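You operate a simulated robot arm through the tools that you are given. There is no shell and no other tool. Be economical: measure what you need, move in short steps, check, and stop when the job is done.

You run a simulated robot arm. Do the job below in one go: nothing can be reset, and whatever is moved stays where it is left.

## Task
Fetch the white cup and stand it on the wedge slip.
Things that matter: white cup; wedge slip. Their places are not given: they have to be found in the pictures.

The check looks at the end state, three seconds after you hand in, the way a careful person would. Anything else that was tipped, shoved, dropped, spilled or broken makes it a failure.

## Robot
A 7-joint arm with a two-finger parallel gripper, fixed in place. Base frame: the origin is at the foot of the arm, x ahead of it, y to its left, z up; the work surface is at about z = 0. Readings come in mm, rad, newtons and seconds.
With the tool pointing down near the work surface it reaches from about 240 to 620 mm from the base axis. Its first joint turns from -1.152 to 1.152 rad. Payload 2.6 kg.
The TCP is the grasp point between the finger pads, 30 mm short of the fingertips. In the tool frame z runs along the fingers and y along their closing line. The gripper opens to 94 mm. The fingers are 28 mm wide and 10 mm thick; the gripper's body (50 by 96 mm) begins 55 mm behind the TCP.
Orientation is that of the tool frame in the base frame, as a unit quaternion [w, x, y, z]. With the fingers straight down and closing along the base's y, the tool's x points along the base's -x, its y along +y and its z along -z.

## Interface
- The arm moves only by the tool arm_command. Its argument "plan" is a list that holds one entry, the list of rows, each a list of 7 numbers: the closure, from 0 (fully open) to 1 (shut), then the shift along the tool's x, y, z in units of 300 mm (1.0 is 300 mm), then the turn, a rotation vector about the tool's x, y, z in units of 120 degrees (1.0 is 120 degrees). In form: [[[hand, tx, ty, tz, wx, wy, wz], ...]]. A call has 1 to 20 rows; each row is the pose to reach, as a shift and turn from the pose commanded when the call began, along the tool's axes at that moment. A call with a number of a shift or a turn outside -1 to 1 is refused whole. Rows are played at 5 a second. More than 50 mm and 0.15 rad between two rows, or a gripper value outside its range, and nothing of the call is played. A pose out of reach is approached as far as the arm can. The call stops where the force on the tool passes 40 N (or 10 N more than at its start, if that is more) or the arm is blocked; 0.2 s more then pass. Each finger travels about 72 mm/s and halts on what it meets, pressing with about 43 N; the grip force reading is that of the motor and also rises with nothing between the fingers. The clock runs only during rows and for 0.2 s after the last one: add rows that repeat a pose to give the fingers time. The reply holds the time, the measured pose of the TCP, the force on the tool along the base axes, the opening and the grip force, in the units named above and with some noise.
- Cameras (640 x 400 px; columns grow to the right, rows downward): "scene" is fixed at [13.1, 413.7, 576.1]; the picture's right is [-0.94, -0.35, 0.00], its down [-0.16, 0.42, -0.89] and it looks along [0.31, -0.83, -0.45] (base axes); focal length 309 px, centre (320, 200). "wrist" rides on the gripper at [-37, 0, -58] in the tool frame; the picture's right is [0.00, -1.00, 0.00], its down [0.97, 0.00, -0.24] and it looks along [0.24, 0.00, 0.97] (tool axes); focal length 218 px, centre (320, 200).
- get_image(camera): a new picture of that camera. It takes no simulated time.
- locate(camera, pixels): for up to 12 pixels [column, row] of the newest picture of that camera ("zoom" is the newest enlarged one), the place [x, y, z] in the base frame of the surface seen there, good to about 2 mm. It takes no simulated time.
- inspect(camera, box): a new picture of the part [left, top, right, bottom] of that camera's present view, enlarged. It takes no simulated time.
- sign_off(): hands the job in; it is judged then, once.

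Work in short steps. Measure before you move; look again where a grasp or a placing could have gone wrong, and mend it. You have 60 turns and 30 pictures in all, those below and enlarged ones among them. Open the gripper and draw the arm clear of the work before you hand the job in, unless the task says otherwise; then end with one line.

The tools are called after "Call:" as a command line: name --argument value ..., lists and objects as JSON in quotes. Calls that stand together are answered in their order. arm_command: Moves the arm, as the interface text tells. Its arguments: {"type":"object","properties":{"plan":{"type":"array","items":{"type":"array","items":{"type":"array","items":{"type":"number"}}}}},"required":["plan"]} The other tools are called the same way: get_image (camera) takes a picture; locate (camera, pixels) gives the place of the surface under pixels of a picture; inspect (camera, box) takes an enlarged picture of a part of a camera's view; sign_off () hands the job in.

At the start:

```text
clock: 0.0
tool_pos: [293.7, -370.5, 202.5]
orientation: [-0.001, 0.0, 1.0, -0.001]
ft_force: [-0.1, -0.7, -0.1]
finger_gap: 94.1
finger_force: 0.0
```

scene: 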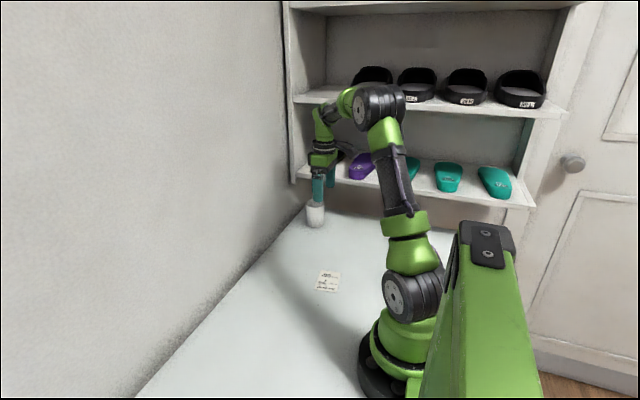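
wrist: 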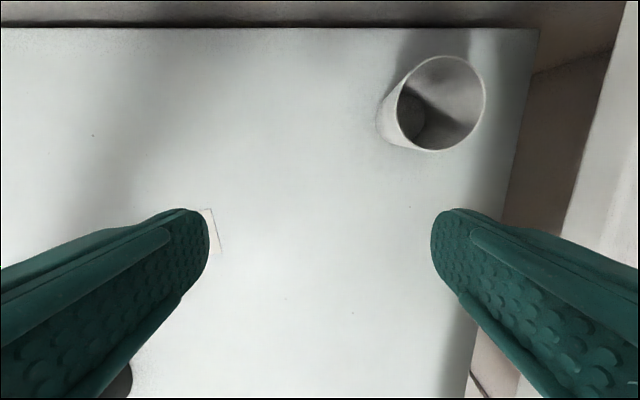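

The scene shows a white cup near (315,214) and a paper slip near (328,281). I'll enlarge the slip to read it, then measure.

Call:
inspect --camera "scene" --box '[296, 256, 360, 296]'

Call:
inspect --camera "scene" --box '[270, 150, 366, 240]'

Call:
locate --camera "scene" --pixels '[[320, 271], [340, 273], [337, 291], [317, 289], [328, 281], [315, 206], [315, 215], [315, 226], [308, 215], [323, 215]]'

Call:
locate --camera "wrist" --pixels '[[440, 57], [484, 95], [436, 150], [398, 105], [460, 67], [415, 72], [420, 125], [385, 130], [212, 230], [300, 200]]'

```text
10.00 times, centred on (328, 276) of scene
```

zoom: 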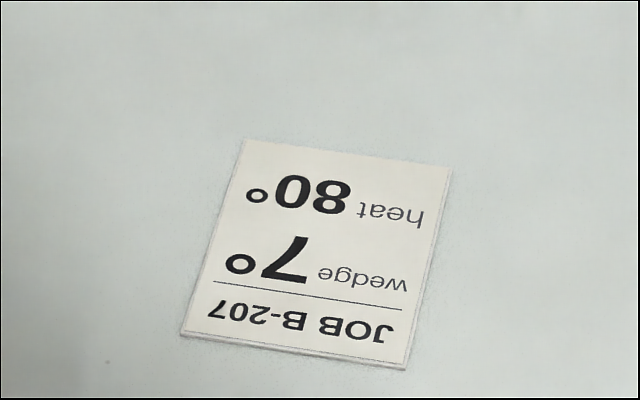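

```text
4.44 times, centred on (318, 195) of scene
```

zoom: 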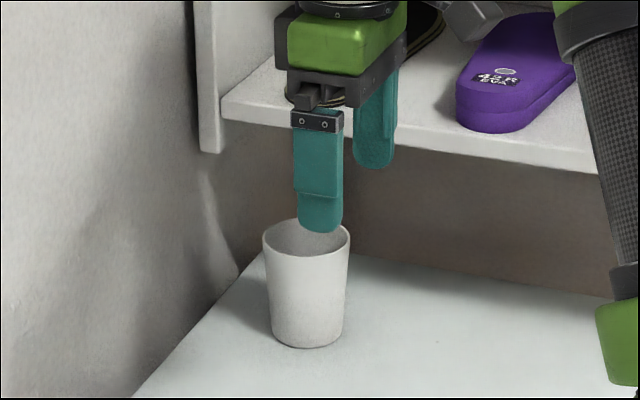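

```text
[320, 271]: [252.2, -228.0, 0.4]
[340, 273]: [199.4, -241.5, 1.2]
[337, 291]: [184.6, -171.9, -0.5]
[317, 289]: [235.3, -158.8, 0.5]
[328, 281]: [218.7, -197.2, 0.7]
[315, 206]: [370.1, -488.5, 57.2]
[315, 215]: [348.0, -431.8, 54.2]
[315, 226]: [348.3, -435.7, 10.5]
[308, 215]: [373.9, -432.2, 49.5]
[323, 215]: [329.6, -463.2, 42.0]
```

```text
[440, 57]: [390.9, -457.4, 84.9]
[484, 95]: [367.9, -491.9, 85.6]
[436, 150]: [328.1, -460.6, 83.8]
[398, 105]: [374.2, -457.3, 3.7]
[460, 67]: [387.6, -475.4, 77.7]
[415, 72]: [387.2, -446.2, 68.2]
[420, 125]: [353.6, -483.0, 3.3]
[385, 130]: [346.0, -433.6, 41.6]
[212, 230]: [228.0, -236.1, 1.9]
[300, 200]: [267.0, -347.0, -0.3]
```

The slip reads "wedge 7°" and sits around (218,-200). The cup is around (360,-458), 85 mm high, close to the shelf and wall, so I'll measure the clearances and look inside the cup.

Call:
inspect --camera "wrist" --box '[360, 20, 520, 160]'

Call:
locate --camera "scene" --pixels '[[300, 165], [301, 176], [345, 188], [292, 100], [293, 180], [280, 200], [260, 240], [400, 196], [350, 205], [300, 96]]'

Call:
locate --camera "wrist" --pixels '[[530, 40], [500, 190], [515, 120], [540, 120], [590, 100], [610, 200], [440, 15], [300, 35], [300, 15], [565, 50]]'

```text
2.86 times, centred on (440, 90) of wrist
```

zoom: 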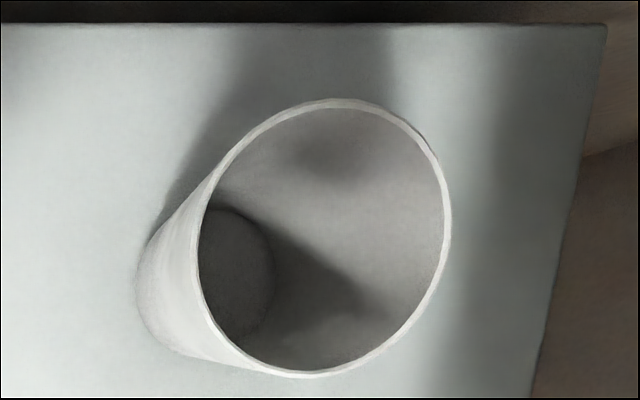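

```text
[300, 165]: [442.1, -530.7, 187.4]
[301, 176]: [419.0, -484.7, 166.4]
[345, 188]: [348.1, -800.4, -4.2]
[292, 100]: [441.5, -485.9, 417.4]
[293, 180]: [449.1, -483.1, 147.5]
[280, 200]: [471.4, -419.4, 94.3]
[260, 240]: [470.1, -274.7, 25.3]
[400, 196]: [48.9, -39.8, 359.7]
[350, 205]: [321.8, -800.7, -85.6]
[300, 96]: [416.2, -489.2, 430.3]
```

```text
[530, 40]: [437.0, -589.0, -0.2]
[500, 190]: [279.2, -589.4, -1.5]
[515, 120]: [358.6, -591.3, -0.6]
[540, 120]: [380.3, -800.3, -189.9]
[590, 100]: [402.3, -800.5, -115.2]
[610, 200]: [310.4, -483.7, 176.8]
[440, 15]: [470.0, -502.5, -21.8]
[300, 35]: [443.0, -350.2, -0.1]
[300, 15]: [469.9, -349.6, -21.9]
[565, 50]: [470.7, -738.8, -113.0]
```

The cup is empty. The lower shelf's front edge (y≈-484, z≈165) overhangs the cup's rear rim, so a vertical grasp would hit the shelf. I'll turn the tool to the radial direction (yaw -52°), then tilt it and come in from the front.

Call:
arm_command --plan '[[[0, 0, 0, 0, 0, 0, 0.062], [0, 0, 0, 0, 0, 0, 0.124], [0, 0, 0, 0, 0, 0, 0.186], [0, 0, 0, 0, 0, 0, 0.248], [0, 0, 0, 0, 0, 0, 0.31], [0, 0, 0, 0, 0, 0, 0.372], [0, 0, 0, 0, 0, 0, 0.433], [0, 0, 0, 0, 0, 0, 0.433]]]'

Call:
arm_command --plan '[[[0, 0, 0, 0, 0, -0.06, 0], [0, 0, 0, 0, 0, -0.12, 0], [0, 0, 0, 0, 0, -0.18, 0], [0, 0, 0, 0, 0, -0.24, 0], [0, 0, 0, 0, 0, -0.2917, 0], [0, 0, 0, 0, 0, -0.2917, 0]]]'

Call:
get_image --camera "wrist"

```text
clock: 1.8
tool_pos: [292.9, -369.8, 201.5]
orientation: [0.0, 0.439, 0.898, 0.0]
ft_force: [-0.2, -0.6, 0.1]
finger_gap: 94.0
finger_force: 0.0
```

```text
clock: 3.2
tool_pos: [293.9, -369.1, 201.4]
orientation: [0.271, 0.418, 0.857, -0.132]
ft_force: [-1.0, 0.4, 0.4]
finger_gap: 94.1
finger_force: 0.1
```

```text
24 pictures are left
```

wrist: 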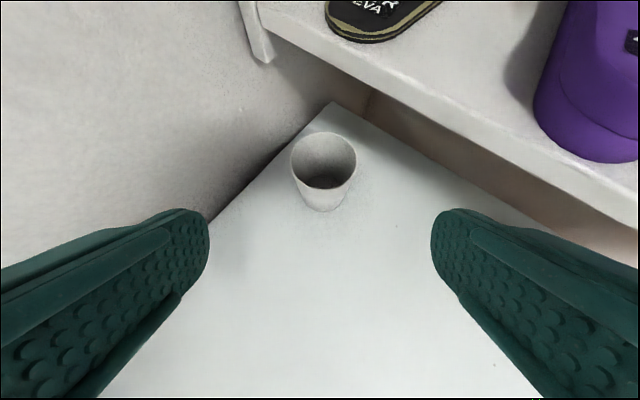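

The tool now tilts 35° outward with the cup ahead at (323,170) in the wrist view. I'll re-measure the rim and body from here.

Call:
locate --camera "wrist" --pixels '[[292, 160], [355, 160], [323, 188], [323, 134], [323, 196], [323, 205], [310, 200], [340, 200], [302, 185], [346, 185]]'

```text
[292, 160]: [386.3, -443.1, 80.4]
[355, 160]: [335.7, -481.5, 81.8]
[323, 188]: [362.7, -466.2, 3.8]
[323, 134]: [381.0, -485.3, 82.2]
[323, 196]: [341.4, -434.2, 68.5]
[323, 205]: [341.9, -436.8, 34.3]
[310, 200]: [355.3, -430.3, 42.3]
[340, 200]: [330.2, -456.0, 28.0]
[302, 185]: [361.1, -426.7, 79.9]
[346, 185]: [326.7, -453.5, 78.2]
```

The cup axis is at about (361,-461). I'll lower straight down to z≈57 at the standoff.

Call:
arm_command --plan '[[[0, 0.055, 0, 0.0785, 0, 0, 0], [0, 0.11, 0, 0.157, 0, 0, 0], [0, 0.165, 0, 0.2355, 0, 0, 0], [0, 0.22, 0, 0.314, 0, 0, 0], [0, 0.276, 0, 0.393, 0, 0, 0], [0, 0.276, 0, 0.393, 0, 0, 0]]]'

Call:
get_image --camera "scene"

```text
clock: 4.6
tool_pos: [297.9, -368.1, 57.2]
orientation: [0.27, 0.418, 0.857, -0.132]
ft_force: [-0.2, -0.2, -0.8]
finger_gap: 93.9
finger_force: 0.0
```

```text
23 pictures are left
```

scene: 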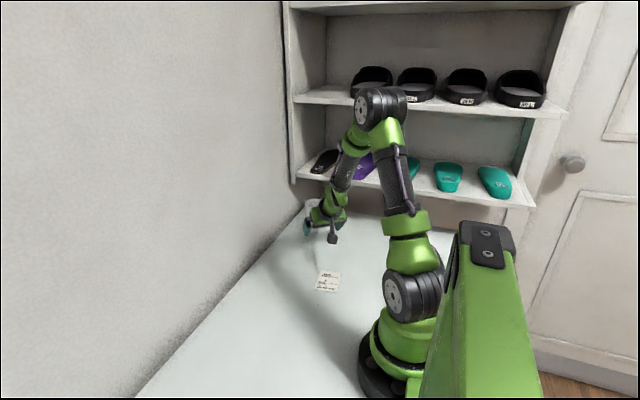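

At the standoff, z=57. I'll move half of the way in, then check the alignment of the fingers with the cup.

Call:
arm_command --plan '[[[0, -0.05, -0.007, 0.035, 0, 0, 0], [0, -0.1, -0.014, 0.07, 0, 0, 0], [0, -0.15, -0.02, 0.105, 0, 0, 0], [0, -0.15, -0.02, 0.105, 0, 0, 0]]]'

Call:
get_image --camera "wrist"

```text
clock: 5.6
tool_pos: [324.3, -415.6, 57.9]
orientation: [0.27, 0.418, 0.857, -0.132]
ft_force: [0.8, -0.1, -0.4]
finger_gap: 93.9
finger_force: 0.0
```

```text
22 pictures are left
```

wrist: 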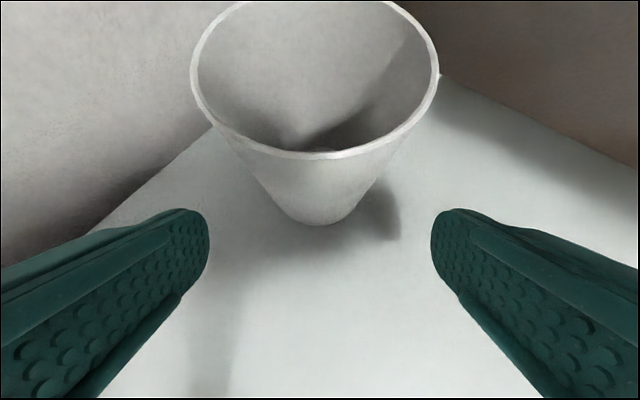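

The cup is centred between the fingers (col ≈317 against 320), so I'll advance the remaining 58 mm.

Call:
arm_command --plan '[[[0, -0.053, 0, 0.037, 0, 0, 0], [0, -0.106, 0.001, 0.074, 0, 0, 0], [0, -0.159, 0.003, 0.112, 0, 0, 0], [0, -0.159, 0.003, 0.112, 0, 0, 0]]]'

Call:
get_image --camera "wrist"

Call:
inspect --camera "scene" --box '[270, 140, 390, 240]'

```text
clock: 6.6
tool_pos: [359.0, -461.9, 57.5]
orientation: [0.27, 0.418, 0.857, -0.132]
ft_force: [-0.1, -0.1, -0.6]
finger_gap: 93.9
finger_force: 0.0
```

```text
21 pictures are left
```

wrist: 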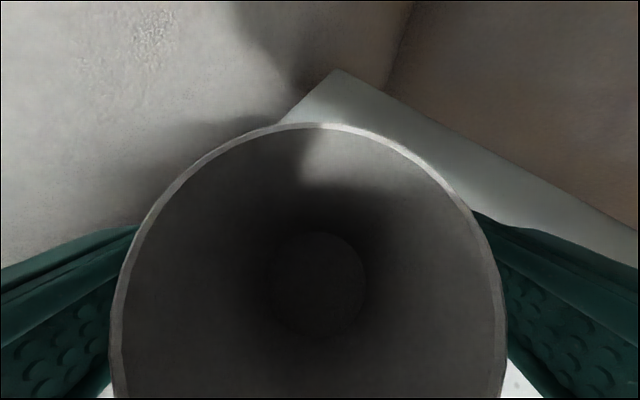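

```text
4.00 times, centred on (330, 190) of scene
```

zoom: 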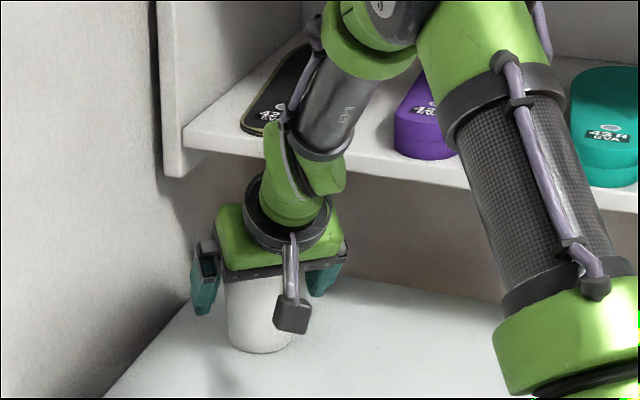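

The cup sits between the pads with no contact and the arm clear of the shelf. Closing the fingers now.

Call:
arm_command --plan '[[[0.2, 0, 0.005, 0, 0, 0, 0], [0.3, 0, 0.005, 0, 0, 0, 0], [0.4, 0, 0.005, 0, 0, 0, 0], [0.5, 0, 0.005, 0, 0, 0, 0], [0.5, 0, 0.005, 0, 0, 0, 0]]]'

```text
clock: 7.8
tool_pos: [359.0, -461.9, 57.5]
orientation: [0.27, 0.418, 0.857, -0.132]
ft_force: [-0.1, 0.8, 1.4]
finger_gap: 67.1
finger_force: 43.7
```

Gripped at a 67 mm gap and 44 N. I'll lift 20 mm and look.

Call:
arm_command --plan '[[[0.5, -0.01, 0.005, -0.014, 0, 0, 0], [0.5, -0.02, 0.005, -0.028, 0, 0, 0], [0.5, -0.038, 0.005, -0.055, 0, 0, 0], [0.5, -0.038, 0.005, -0.055, 0, 0, 0]]]'

Call:
inspect --camera "scene" --box '[270, 140, 390, 240]'

```text
clock: 8.8
tool_pos: [360.8, -459.6, 77.2]
orientation: [0.271, 0.417, 0.858, -0.131]
ft_force: [0.0, -0.1, -0.2]
finger_gap: 67.3
finger_force: 43.1
```

```text
4.00 times, centred on (330, 190) of scene
```

zoom: 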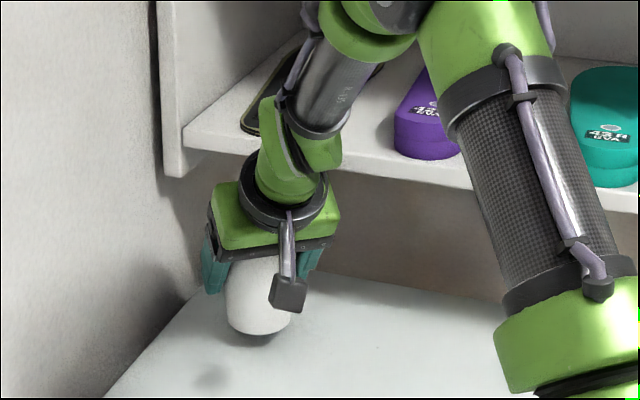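

The cup is off the table. I'll carry it horizontally clear of the shelf to open table at about (271,-340), where I can set it down and re-grip with vertical fingers. The 35° tilt would likely be out of reach at the slip, whose radius is only ~296 mm.

Call:
arm_command --plan '[[[0.5, 0.068, 0.002, -0.048, 0, 0, 0], [0.5, 0.136, 0.003, -0.096, 0, 0, 0], [0.5, 0.204, 0.005, -0.144, 0, 0, 0], [0.5, 0.273, 0.007, -0.192, 0, 0, 0], [0.5, 0.341, 0.008, -0.24, 0, 0, 0], [0.5, 0.409, 0.01, -0.288, 0, 0, 0], [0.5, 0.409, 0.01, -0.288, 0, 0, 0]]]'

Call:
get_image --camera "scene"

```text
clock: 10.4
tool_pos: [273.1, -339.4, 78.3]
orientation: [0.271, 0.418, 0.857, -0.132]
ft_force: [-0.2, -0.7, -0.8]
finger_gap: 67.6
finger_force: 42.5
```

```text
18 pictures are left
```

scene: 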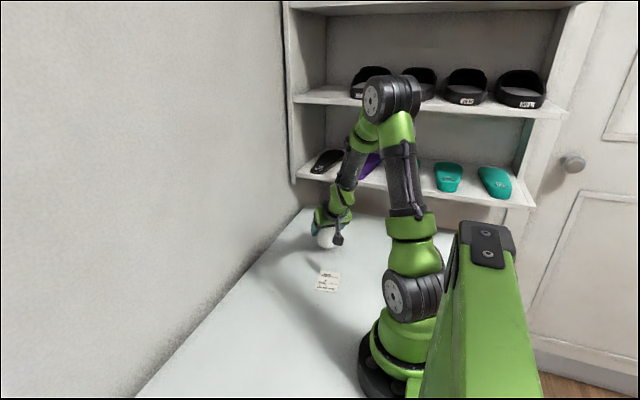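

Clear of the shelf, so I'll lower by the same 20 mm I lifted.

Call:
arm_command --plan '[[[0.5, 0.012, 0, 0.017, 0, 0, 0], [0.5, 0.022, 0, 0.032, 0, 0, 0], [0.5, 0.03, 0, 0.043, 0, 0, 0], [0.5, 0.036, 0, 0.052, 0, 0, 0], [0.5, 0.038, 0, 0.055, 0, 0, 0], [0.5, 0.038, 0, 0.055, 0, 0, 0]]]'

Call:
inspect --camera "scene" --box '[280, 180, 376, 260]'

```text
clock: 11.8
tool_pos: [271.0, -339.7, 57.8]
orientation: [0.271, 0.417, 0.858, -0.131]
ft_force: [-0.3, 0.6, -1.8]
finger_gap: 67.7
finger_force: 42.4
```

```text
5.00 times, centred on (328, 220) of scene
```

zoom: 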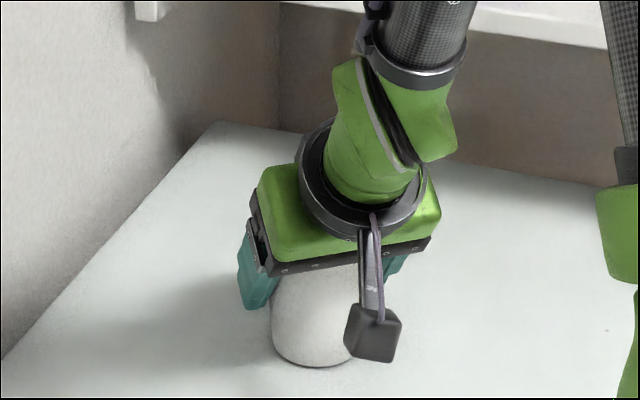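

Contact with the table looks marginal (Fz ≈ -1.8 N), so I'll lower another millimetre or two gently before releasing.

Call:
arm_command --plan '[[[0.5, 0.001, 0, 0.0014, 0, 0, 0], [0.5, 0.002, 0, 0.0028, 0, 0, 0], [0.5, 0.002, 0, 0.0028, 0, 0, 0]]]'

Call:
get_image --camera "wrist"

```text
clock: 12.6
tool_pos: [272.9, -342.0, 56.5]
orientation: [0.271, 0.418, 0.857, -0.132]
ft_force: [-0.5, 2.3, 7.6]
finger_gap: 67.6
finger_force: 42.9
```

```text
16 pictures are left
```

wrist: 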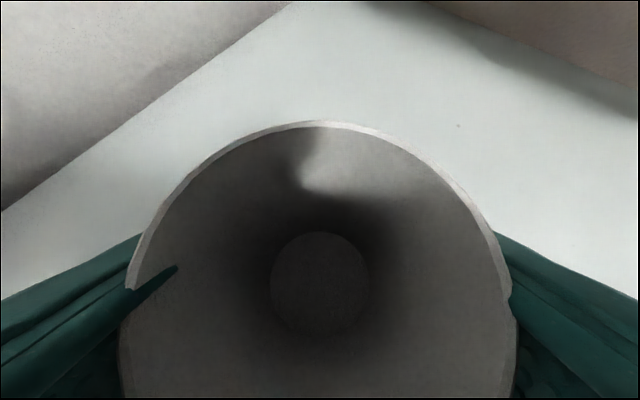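

Contact is firm (7.6 N) and the cup is upright, so I'll release it.

Call:
arm_command --plan '[[[0.3, 0, 0, 0, 0, 0, 0], [0.15, 0, 0, 0, 0, 0, 0], [0, 0, 0, 0, 0, 0, 0], [0, 0, 0, 0, 0, 0, 0]]]'

Call:
get_image --camera "wrist"

```text
clock: 13.6
tool_pos: [272.2, -338.7, 57.2]
orientation: [0.27, 0.418, 0.857, -0.131]
ft_force: [0.3, 0.5, 0.5]
finger_gap: 94.2
finger_force: 0.1
```

```text
15 pictures are left
```

wrist: 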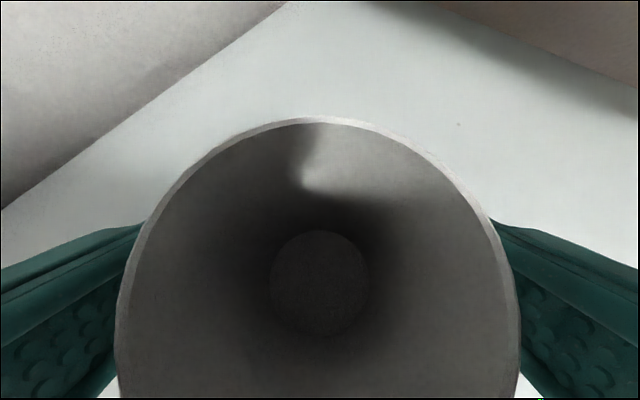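

The cup stands free between the open fingers. I'll back out along the finger axis by 120 mm.

Call:
arm_command --plan '[[[0, 0, 0, -0.07, 0, 0, 0], [0, 0, 0, -0.14, 0, 0, 0], [0, 0, 0, -0.21, 0, 0, 0], [0, 0, 0, -0.28, 0, 0, 0], [0, 0, 0, -0.35, 0, 0, 0], [0, 0, 0, -0.42, 0, 0, 0], [0, 0, 0, -0.42, 0, 0, 0]]]'

Call:
arm_command --plan '[[[0, 0, 0, 0, 0, 0.06, 0], [0, 0, 0, 0, 0, 0.12, 0], [0, 0, 0, 0, 0, 0.18, 0], [0, 0, 0, 0, 0, 0.24, 0], [0, 0, 0, 0, 0, 0.2917, 0], [0, 0, 0, 0, 0, 0.2917, 0]]]'

Call:
get_image --camera "wrist"

Call:
get_image --camera "scene"

```text
clock: 15.2
tool_pos: [224.6, -284.0, 158.6]
orientation: [0.271, 0.418, 0.857, -0.132]
ft_force: [-0.1, -0.4, 0.0]
finger_gap: 94.1
finger_force: 0.1
```

```text
clock: 16.6
tool_pos: [227.0, -282.6, 160.6]
orientation: [-0.001, 0.438, 0.899, 0.0]
ft_force: [0.2, -0.3, -0.5]
finger_gap: 93.9
finger_force: 0.1
```

```text
14 pictures are left
```

wrist: 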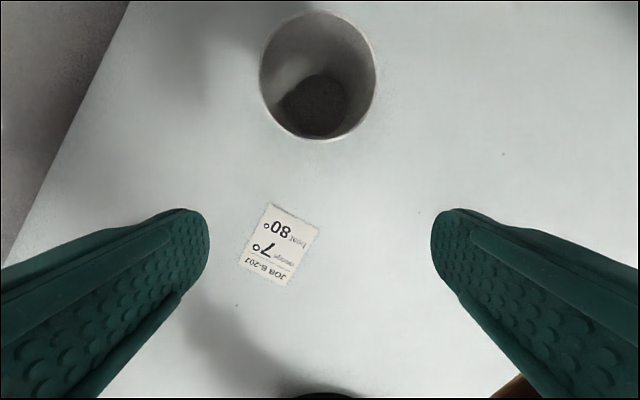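

```text
13 pictures are left
```

scene: 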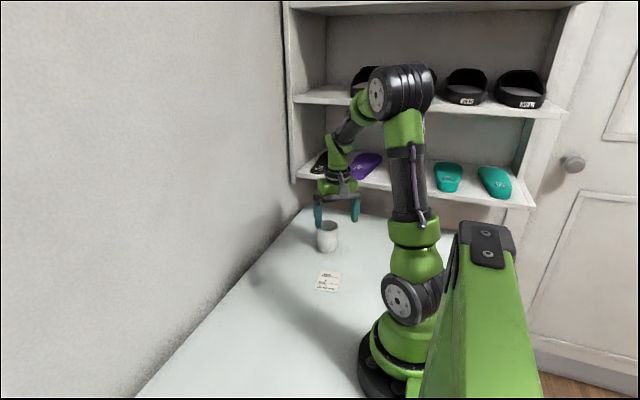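

The cup stands upright at (318,75) in the wrist view and the slip's corners are around (270,203),(319,227),(288,287),(240,262). I'll measure both.

Call:
locate --camera "wrist" --pixels '[[271, 205], [318, 228], [288, 285], [242, 262], [280, 245], [261, 75], [376, 75], [318, 12], [318, 138], [314, 105]]'

Call:
locate --camera "scene" --pixels '[[321, 271], [340, 273], [336, 291], [316, 289], [328, 281], [318, 225], [337, 225], [327, 240], [327, 250]]'

```text
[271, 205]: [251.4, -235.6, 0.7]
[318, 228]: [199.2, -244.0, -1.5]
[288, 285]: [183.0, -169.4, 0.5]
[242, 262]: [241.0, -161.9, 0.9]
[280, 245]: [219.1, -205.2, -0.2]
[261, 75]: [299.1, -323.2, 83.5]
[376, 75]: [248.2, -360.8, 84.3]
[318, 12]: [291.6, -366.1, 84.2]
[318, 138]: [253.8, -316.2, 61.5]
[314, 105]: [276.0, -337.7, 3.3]
```

```text
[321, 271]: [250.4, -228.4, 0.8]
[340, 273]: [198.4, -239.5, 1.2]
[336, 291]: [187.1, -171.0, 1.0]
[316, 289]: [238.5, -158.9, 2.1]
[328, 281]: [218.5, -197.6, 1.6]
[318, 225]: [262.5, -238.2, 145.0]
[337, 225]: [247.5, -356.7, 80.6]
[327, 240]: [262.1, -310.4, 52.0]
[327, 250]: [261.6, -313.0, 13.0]
```

The cup axis is at (273,-341.5) and the slip centre at (218.6,-201), so I'll move above the cup, then check before descending.

Call:
arm_command --plan '[[[0, -0.083, 0, 0, 0, 0, 0], [0, -0.166, 0, 0, 0, 0, 0], [0, -0.249, 0, 0, 0, 0, 0], [0, -0.249, 0, 0, 0, 0, 0]]]'

Call:
get_image --camera "wrist"

```text
clock: 17.6
tool_pos: [276.2, -341.4, 159.3]
orientation: [0.0, 0.439, 0.899, 0.0]
ft_force: [0.3, 0.0, 0.1]
finger_gap: 93.9
finger_force: 0.1
```

```text
12 pictures are left
```

wrist: 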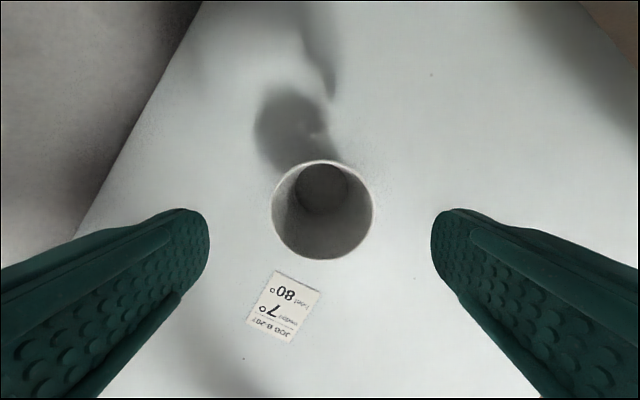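

The rim centre appears at (322,209) against an expected (320,206), so it is aligned. I'll descend to z≈55 and close.

Call:
arm_command --plan '[[[0, 0, 0, 0.087, 0, 0, 0], [0, 0, 0, 0.174, 0, 0, 0], [0, 0, 0, 0.261, 0, 0, 0], [0, 0, 0, 0.347, 0, 0, 0], [0, 0, 0, 0.347, 0, 0, 0], [0.2, 0, 0, 0.347, 0, 0, 0], [0.3, 0, 0, 0.347, 0, 0, 0], [0.4, 0, 0, 0.347, 0, 0, 0], [0.5, 0, 0, 0.347, 0, 0, 0], [0.5, 0, 0, 0.347, 0, 0, 0]]]'

```text
clock: 19.8
tool_pos: [273.8, -344.6, 54.0]
orientation: [0.0, 0.438, 0.899, 0.001]
ft_force: [0.5, -0.1, 0.1]
finger_gap: 67.9
finger_force: 43.1
```

Gripped again at 67.9 mm and 43 N. I'll lift 30 mm and check.

Call:
arm_command --plan '[[[0.5, 0, 0, -0.02, 0, 0, 0], [0.5, 0, 0, -0.05, 0, 0, 0], [0.5, 0, 0, -0.1, 0, 0, 0], [0.5, 0, 0, -0.1, 0, 0, 0]]]'

Call:
inspect --camera "scene" --box '[280, 190, 376, 270]'

```text
clock: 20.8
tool_pos: [273.2, -342.3, 84.1]
orientation: [0.0, 0.437, 0.899, 0.0]
ft_force: [0.5, 0.7, -1.0]
finger_gap: 67.5
finger_force: 43.0
```

```text
5.00 times, centred on (328, 230) of scene
```

zoom: 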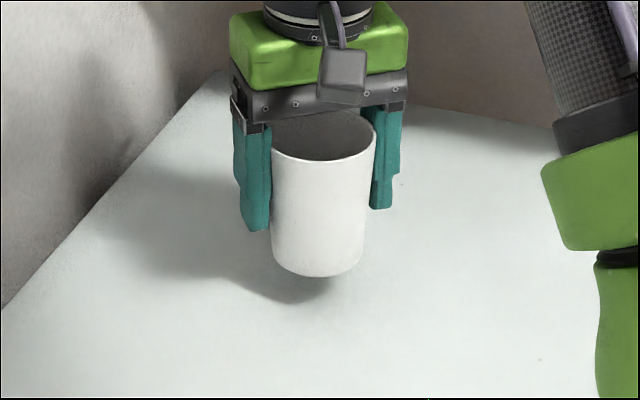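

The cup is upright in the grip and about 30 mm up. I'll carry it (-54,+140) mm to above the slip centre.

Call:
arm_command --plan '[[[0.5, 0.08, 0.024, 0, 0, 0, 0], [0.5, 0.16, 0.049, 0, 0, 0, 0], [0.5, 0.24, 0.073, 0, 0, 0, 0], [0.5, 0.32, 0.097, 0, 0, 0, 0], [0.5, 0.4, 0.121, 0, 0, 0, 0], [0.5, 0.481, 0.146, 0, 0, 0, 0], [0.5, 0.481, 0.146, 0, 0, 0, 0]]]'

Call:
inspect --camera "scene" --box '[272, 216, 384, 310]'

```text
clock: 22.4
tool_pos: [217.6, -202.3, 86.5]
orientation: [-0.001, 0.438, 0.899, 0.0]
ft_force: [-0.3, 0.1, 0.5]
finger_gap: 67.8
finger_force: 42.9
```

```text
4.26 times, centred on (328, 263) of scene
```

zoom: 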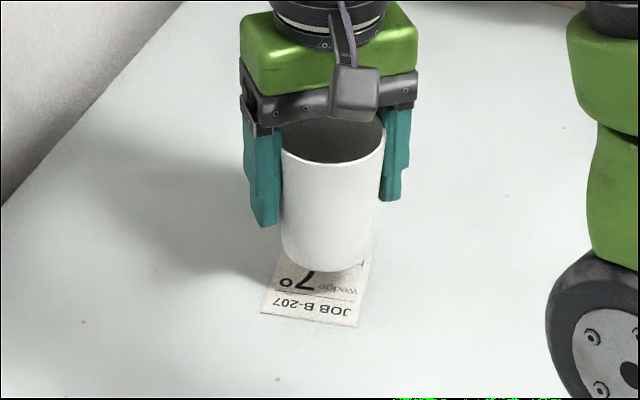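

The TCP is at (217.6,-202.3), within ~2 mm of the slip centre. I'll lower 26 mm and look before the final touch.

Call:
arm_command --plan '[[[0.5, 0, 0, 0.03, 0, 0, 0], [0.5, 0, 0, 0.06, 0, 0, 0], [0.5, 0, 0, 0.08, 0, 0, 0], [0.5, 0, 0, 0.087, 0, 0, 0], [0.5, 0, 0, 0.087, 0, 0, 0]]]'

Call:
inspect --camera "scene" --box '[288, 236, 368, 302]'

```text
clock: 23.6
tool_pos: [218.5, -203.4, 60.1]
orientation: [0.0, 0.438, 0.899, 0.0]
ft_force: [-0.3, -0.8, -0.1]
finger_gap: 67.8
finger_force: 43.1
```

```text
6.06 times, centred on (328, 269) of scene
```

zoom: 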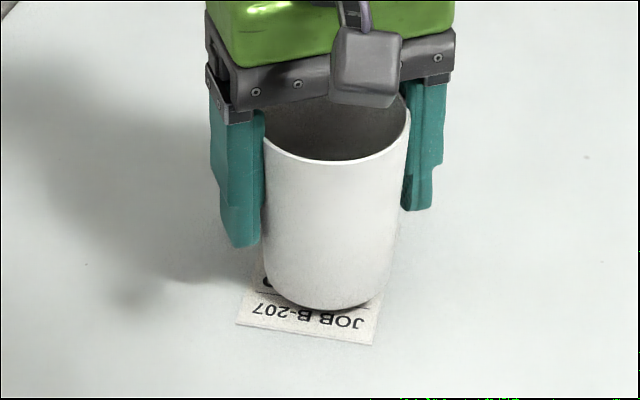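

About 3 mm above the slip, the base centre is at zoom x≈327 against the slip centre at 320, roughly 2.5 mm off. I'll correct that and lower gently to contact.

Call:
arm_command --plan '[[[0.5, -0.0025, 0.008, 0, 0, 0, 0], [0.5, -0.0025, 0.008, 0.005, 0, 0, 0], [0.5, -0.0025, 0.008, 0.008, 0, 0, 0], [0.5, -0.0025, 0.008, 0.0105, 0, 0, 0], [0.5, -0.0025, 0.008, 0.0105, 0, 0, 0]]]'

Call:
inspect --camera "scene" --box '[288, 236, 368, 302]'

```text
clock: 24.8
tool_pos: [222.7, -201.1, 56.2]
orientation: [-0.001, 0.439, 0.899, 0.0]
ft_force: [0.0, 0.1, -0.4]
finger_gap: 67.6
finger_force: 43.0
```

```text
6.06 times, centred on (328, 269) of scene
```

zoom: 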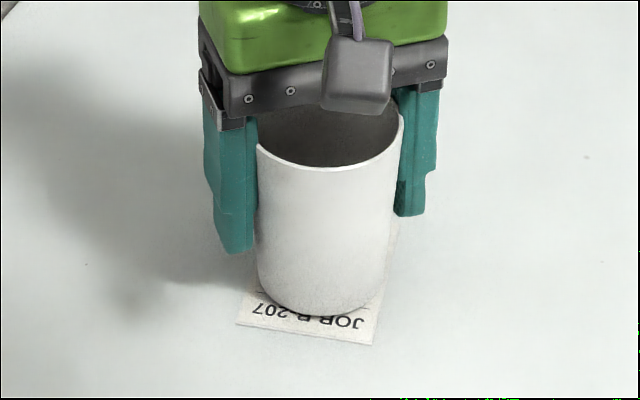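

The base is now centred on the slip (x≈321, front row ≈317). There is no contact force yet, so I'll lower in tiny steps.

Call:
arm_command --plan '[[[0.5, 0, 0, 0.002, 0, 0, 0], [0.5, 0, 0, 0.003, 0, 0, 0], [0.5, 0, 0, 0.003, 0, 0, 0]]]'

```text
clock: 25.6
tool_pos: [223.1, -201.1, 56.4]
orientation: [0.0, 0.438, 0.899, 0.001]
ft_force: [0.1, -0.4, -0.7]
finger_gap: 67.8
finger_force: 43.0
```

Still no contact force, so I'll go about 1 mm lower.

Call:
arm_command --plan '[[[0.5, 0, 0, 0.0015, 0, 0, 0], [0.5, 0, 0, 0.003, 0, 0, 0], [0.5, 0, 0, 0.003, 0, 0, 0]]]'

```text
clock: 26.4
tool_pos: [221.8, -201.1, 55.5]
orientation: [0.0, 0.438, 0.899, -0.001]
ft_force: [0.3, 1.1, 1.1]
finger_gap: 67.8
finger_force: 43.4
```

Fz is starting to rise, so one more half-millimetre.

Call:
arm_command --plan '[[[0.5, 0, 0, 0.0015, 0, 0, 0], [0.5, 0, 0, 0.002, 0, 0, 0], [0.5, 0, 0, 0.002, 0, 0, 0]]]'

```text
clock: 27.2
tool_pos: [221.1, -200.3, 54.8]
orientation: [0.0, 0.439, 0.899, 0.0]
ft_force: [0.4, 1.0, 5.0]
finger_gap: 67.8
finger_force: 43.5
```

Contact is confirmed at 5 N. I'll release slowly.

Call:
arm_command --plan '[[[0.28, 0, 0, 0, 0, 0, 0], [0.2, 0, 0, 0, 0, 0, 0], [0.1, 0, 0, 0, 0, 0, 0], [0, 0, 0, 0, 0, 0, 0], [0, 0, 0, 0, 0, 0, 0]]]'

Call:
inspect --camera "scene" --box '[288, 236, 368, 302]'

```text
clock: 28.4
tool_pos: [220.8, -201.1, 55.0]
orientation: [0.0, 0.439, 0.899, 0.0]
ft_force: [0.7, 0.4, 0.3]
finger_gap: 93.9
finger_force: 0.1
```

```text
6.06 times, centred on (328, 269) of scene
```

zoom: 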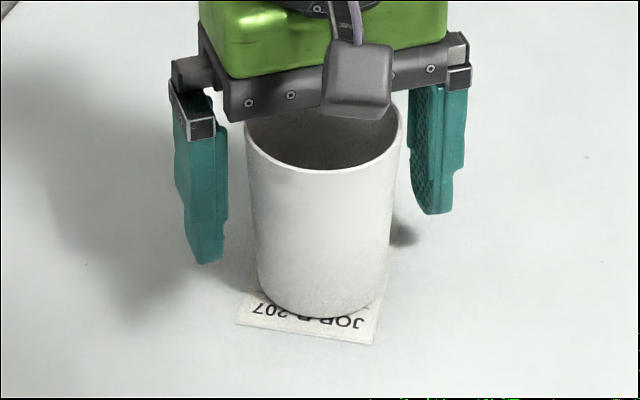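

The cup is standing on the slip. I'll raise the arm straight up 150 mm, then back away outward.

Call:
arm_command --plan '[[[0, 0, 0, -0.06, 0, 0, 0], [0, 0, 0, -0.14, 0, 0, 0], [0, 0, 0, -0.24, 0, 0, 0], [0, 0, 0, -0.34, 0, 0, 0], [0, 0, 0, -0.44, 0, 0, 0], [0, 0, 0, -0.5, 0, 0, 0], [0, -0.12, 0, -0.5, 0, 0, 0], [0, -0.24, 0, -0.5, 0, 0, 0], [0, -0.36, 0, -0.5, 0, 0, 0], [0, -0.36, 0, -0.5, 0, 0, 0]]]'

Call:
inspect --camera "scene" --box '[288, 236, 368, 302]'

Call:
get_image --camera "wrist"

```text
clock: 30.6
tool_pos: [288.6, -284.7, 203.2]
orientation: [-0.001, 0.438, 0.899, 0.0]
ft_force: [-0.1, 1.0, -1.5]
finger_gap: 93.8
finger_force: 0.1
```

```text
6.06 times, centred on (328, 269) of scene
```

zoom: 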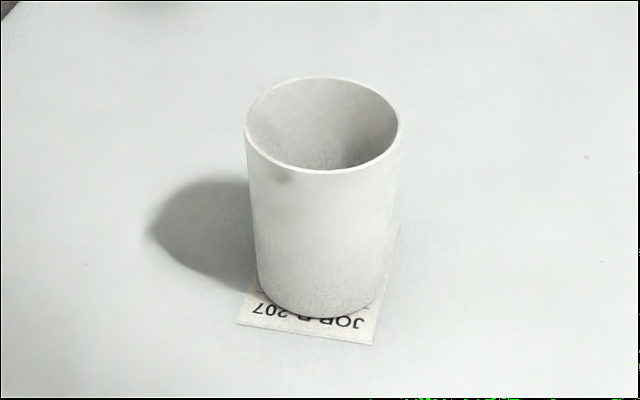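

```text
5 pictures are left
```

wrist: 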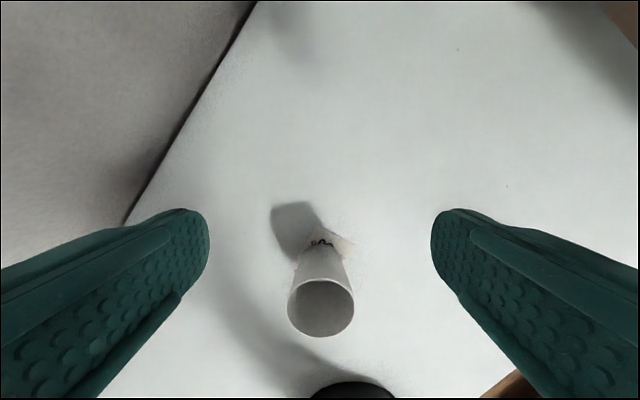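

The cup stands upright and centred on the slip, with paper showing front and back, and the arm is clear. Handing in.

Call:
sign_off

```text
The job is handed in.
```

The white cup is standing upright and centred on the wedge slip, the gripper is open and the arm is clear. I saw nothing else moved.
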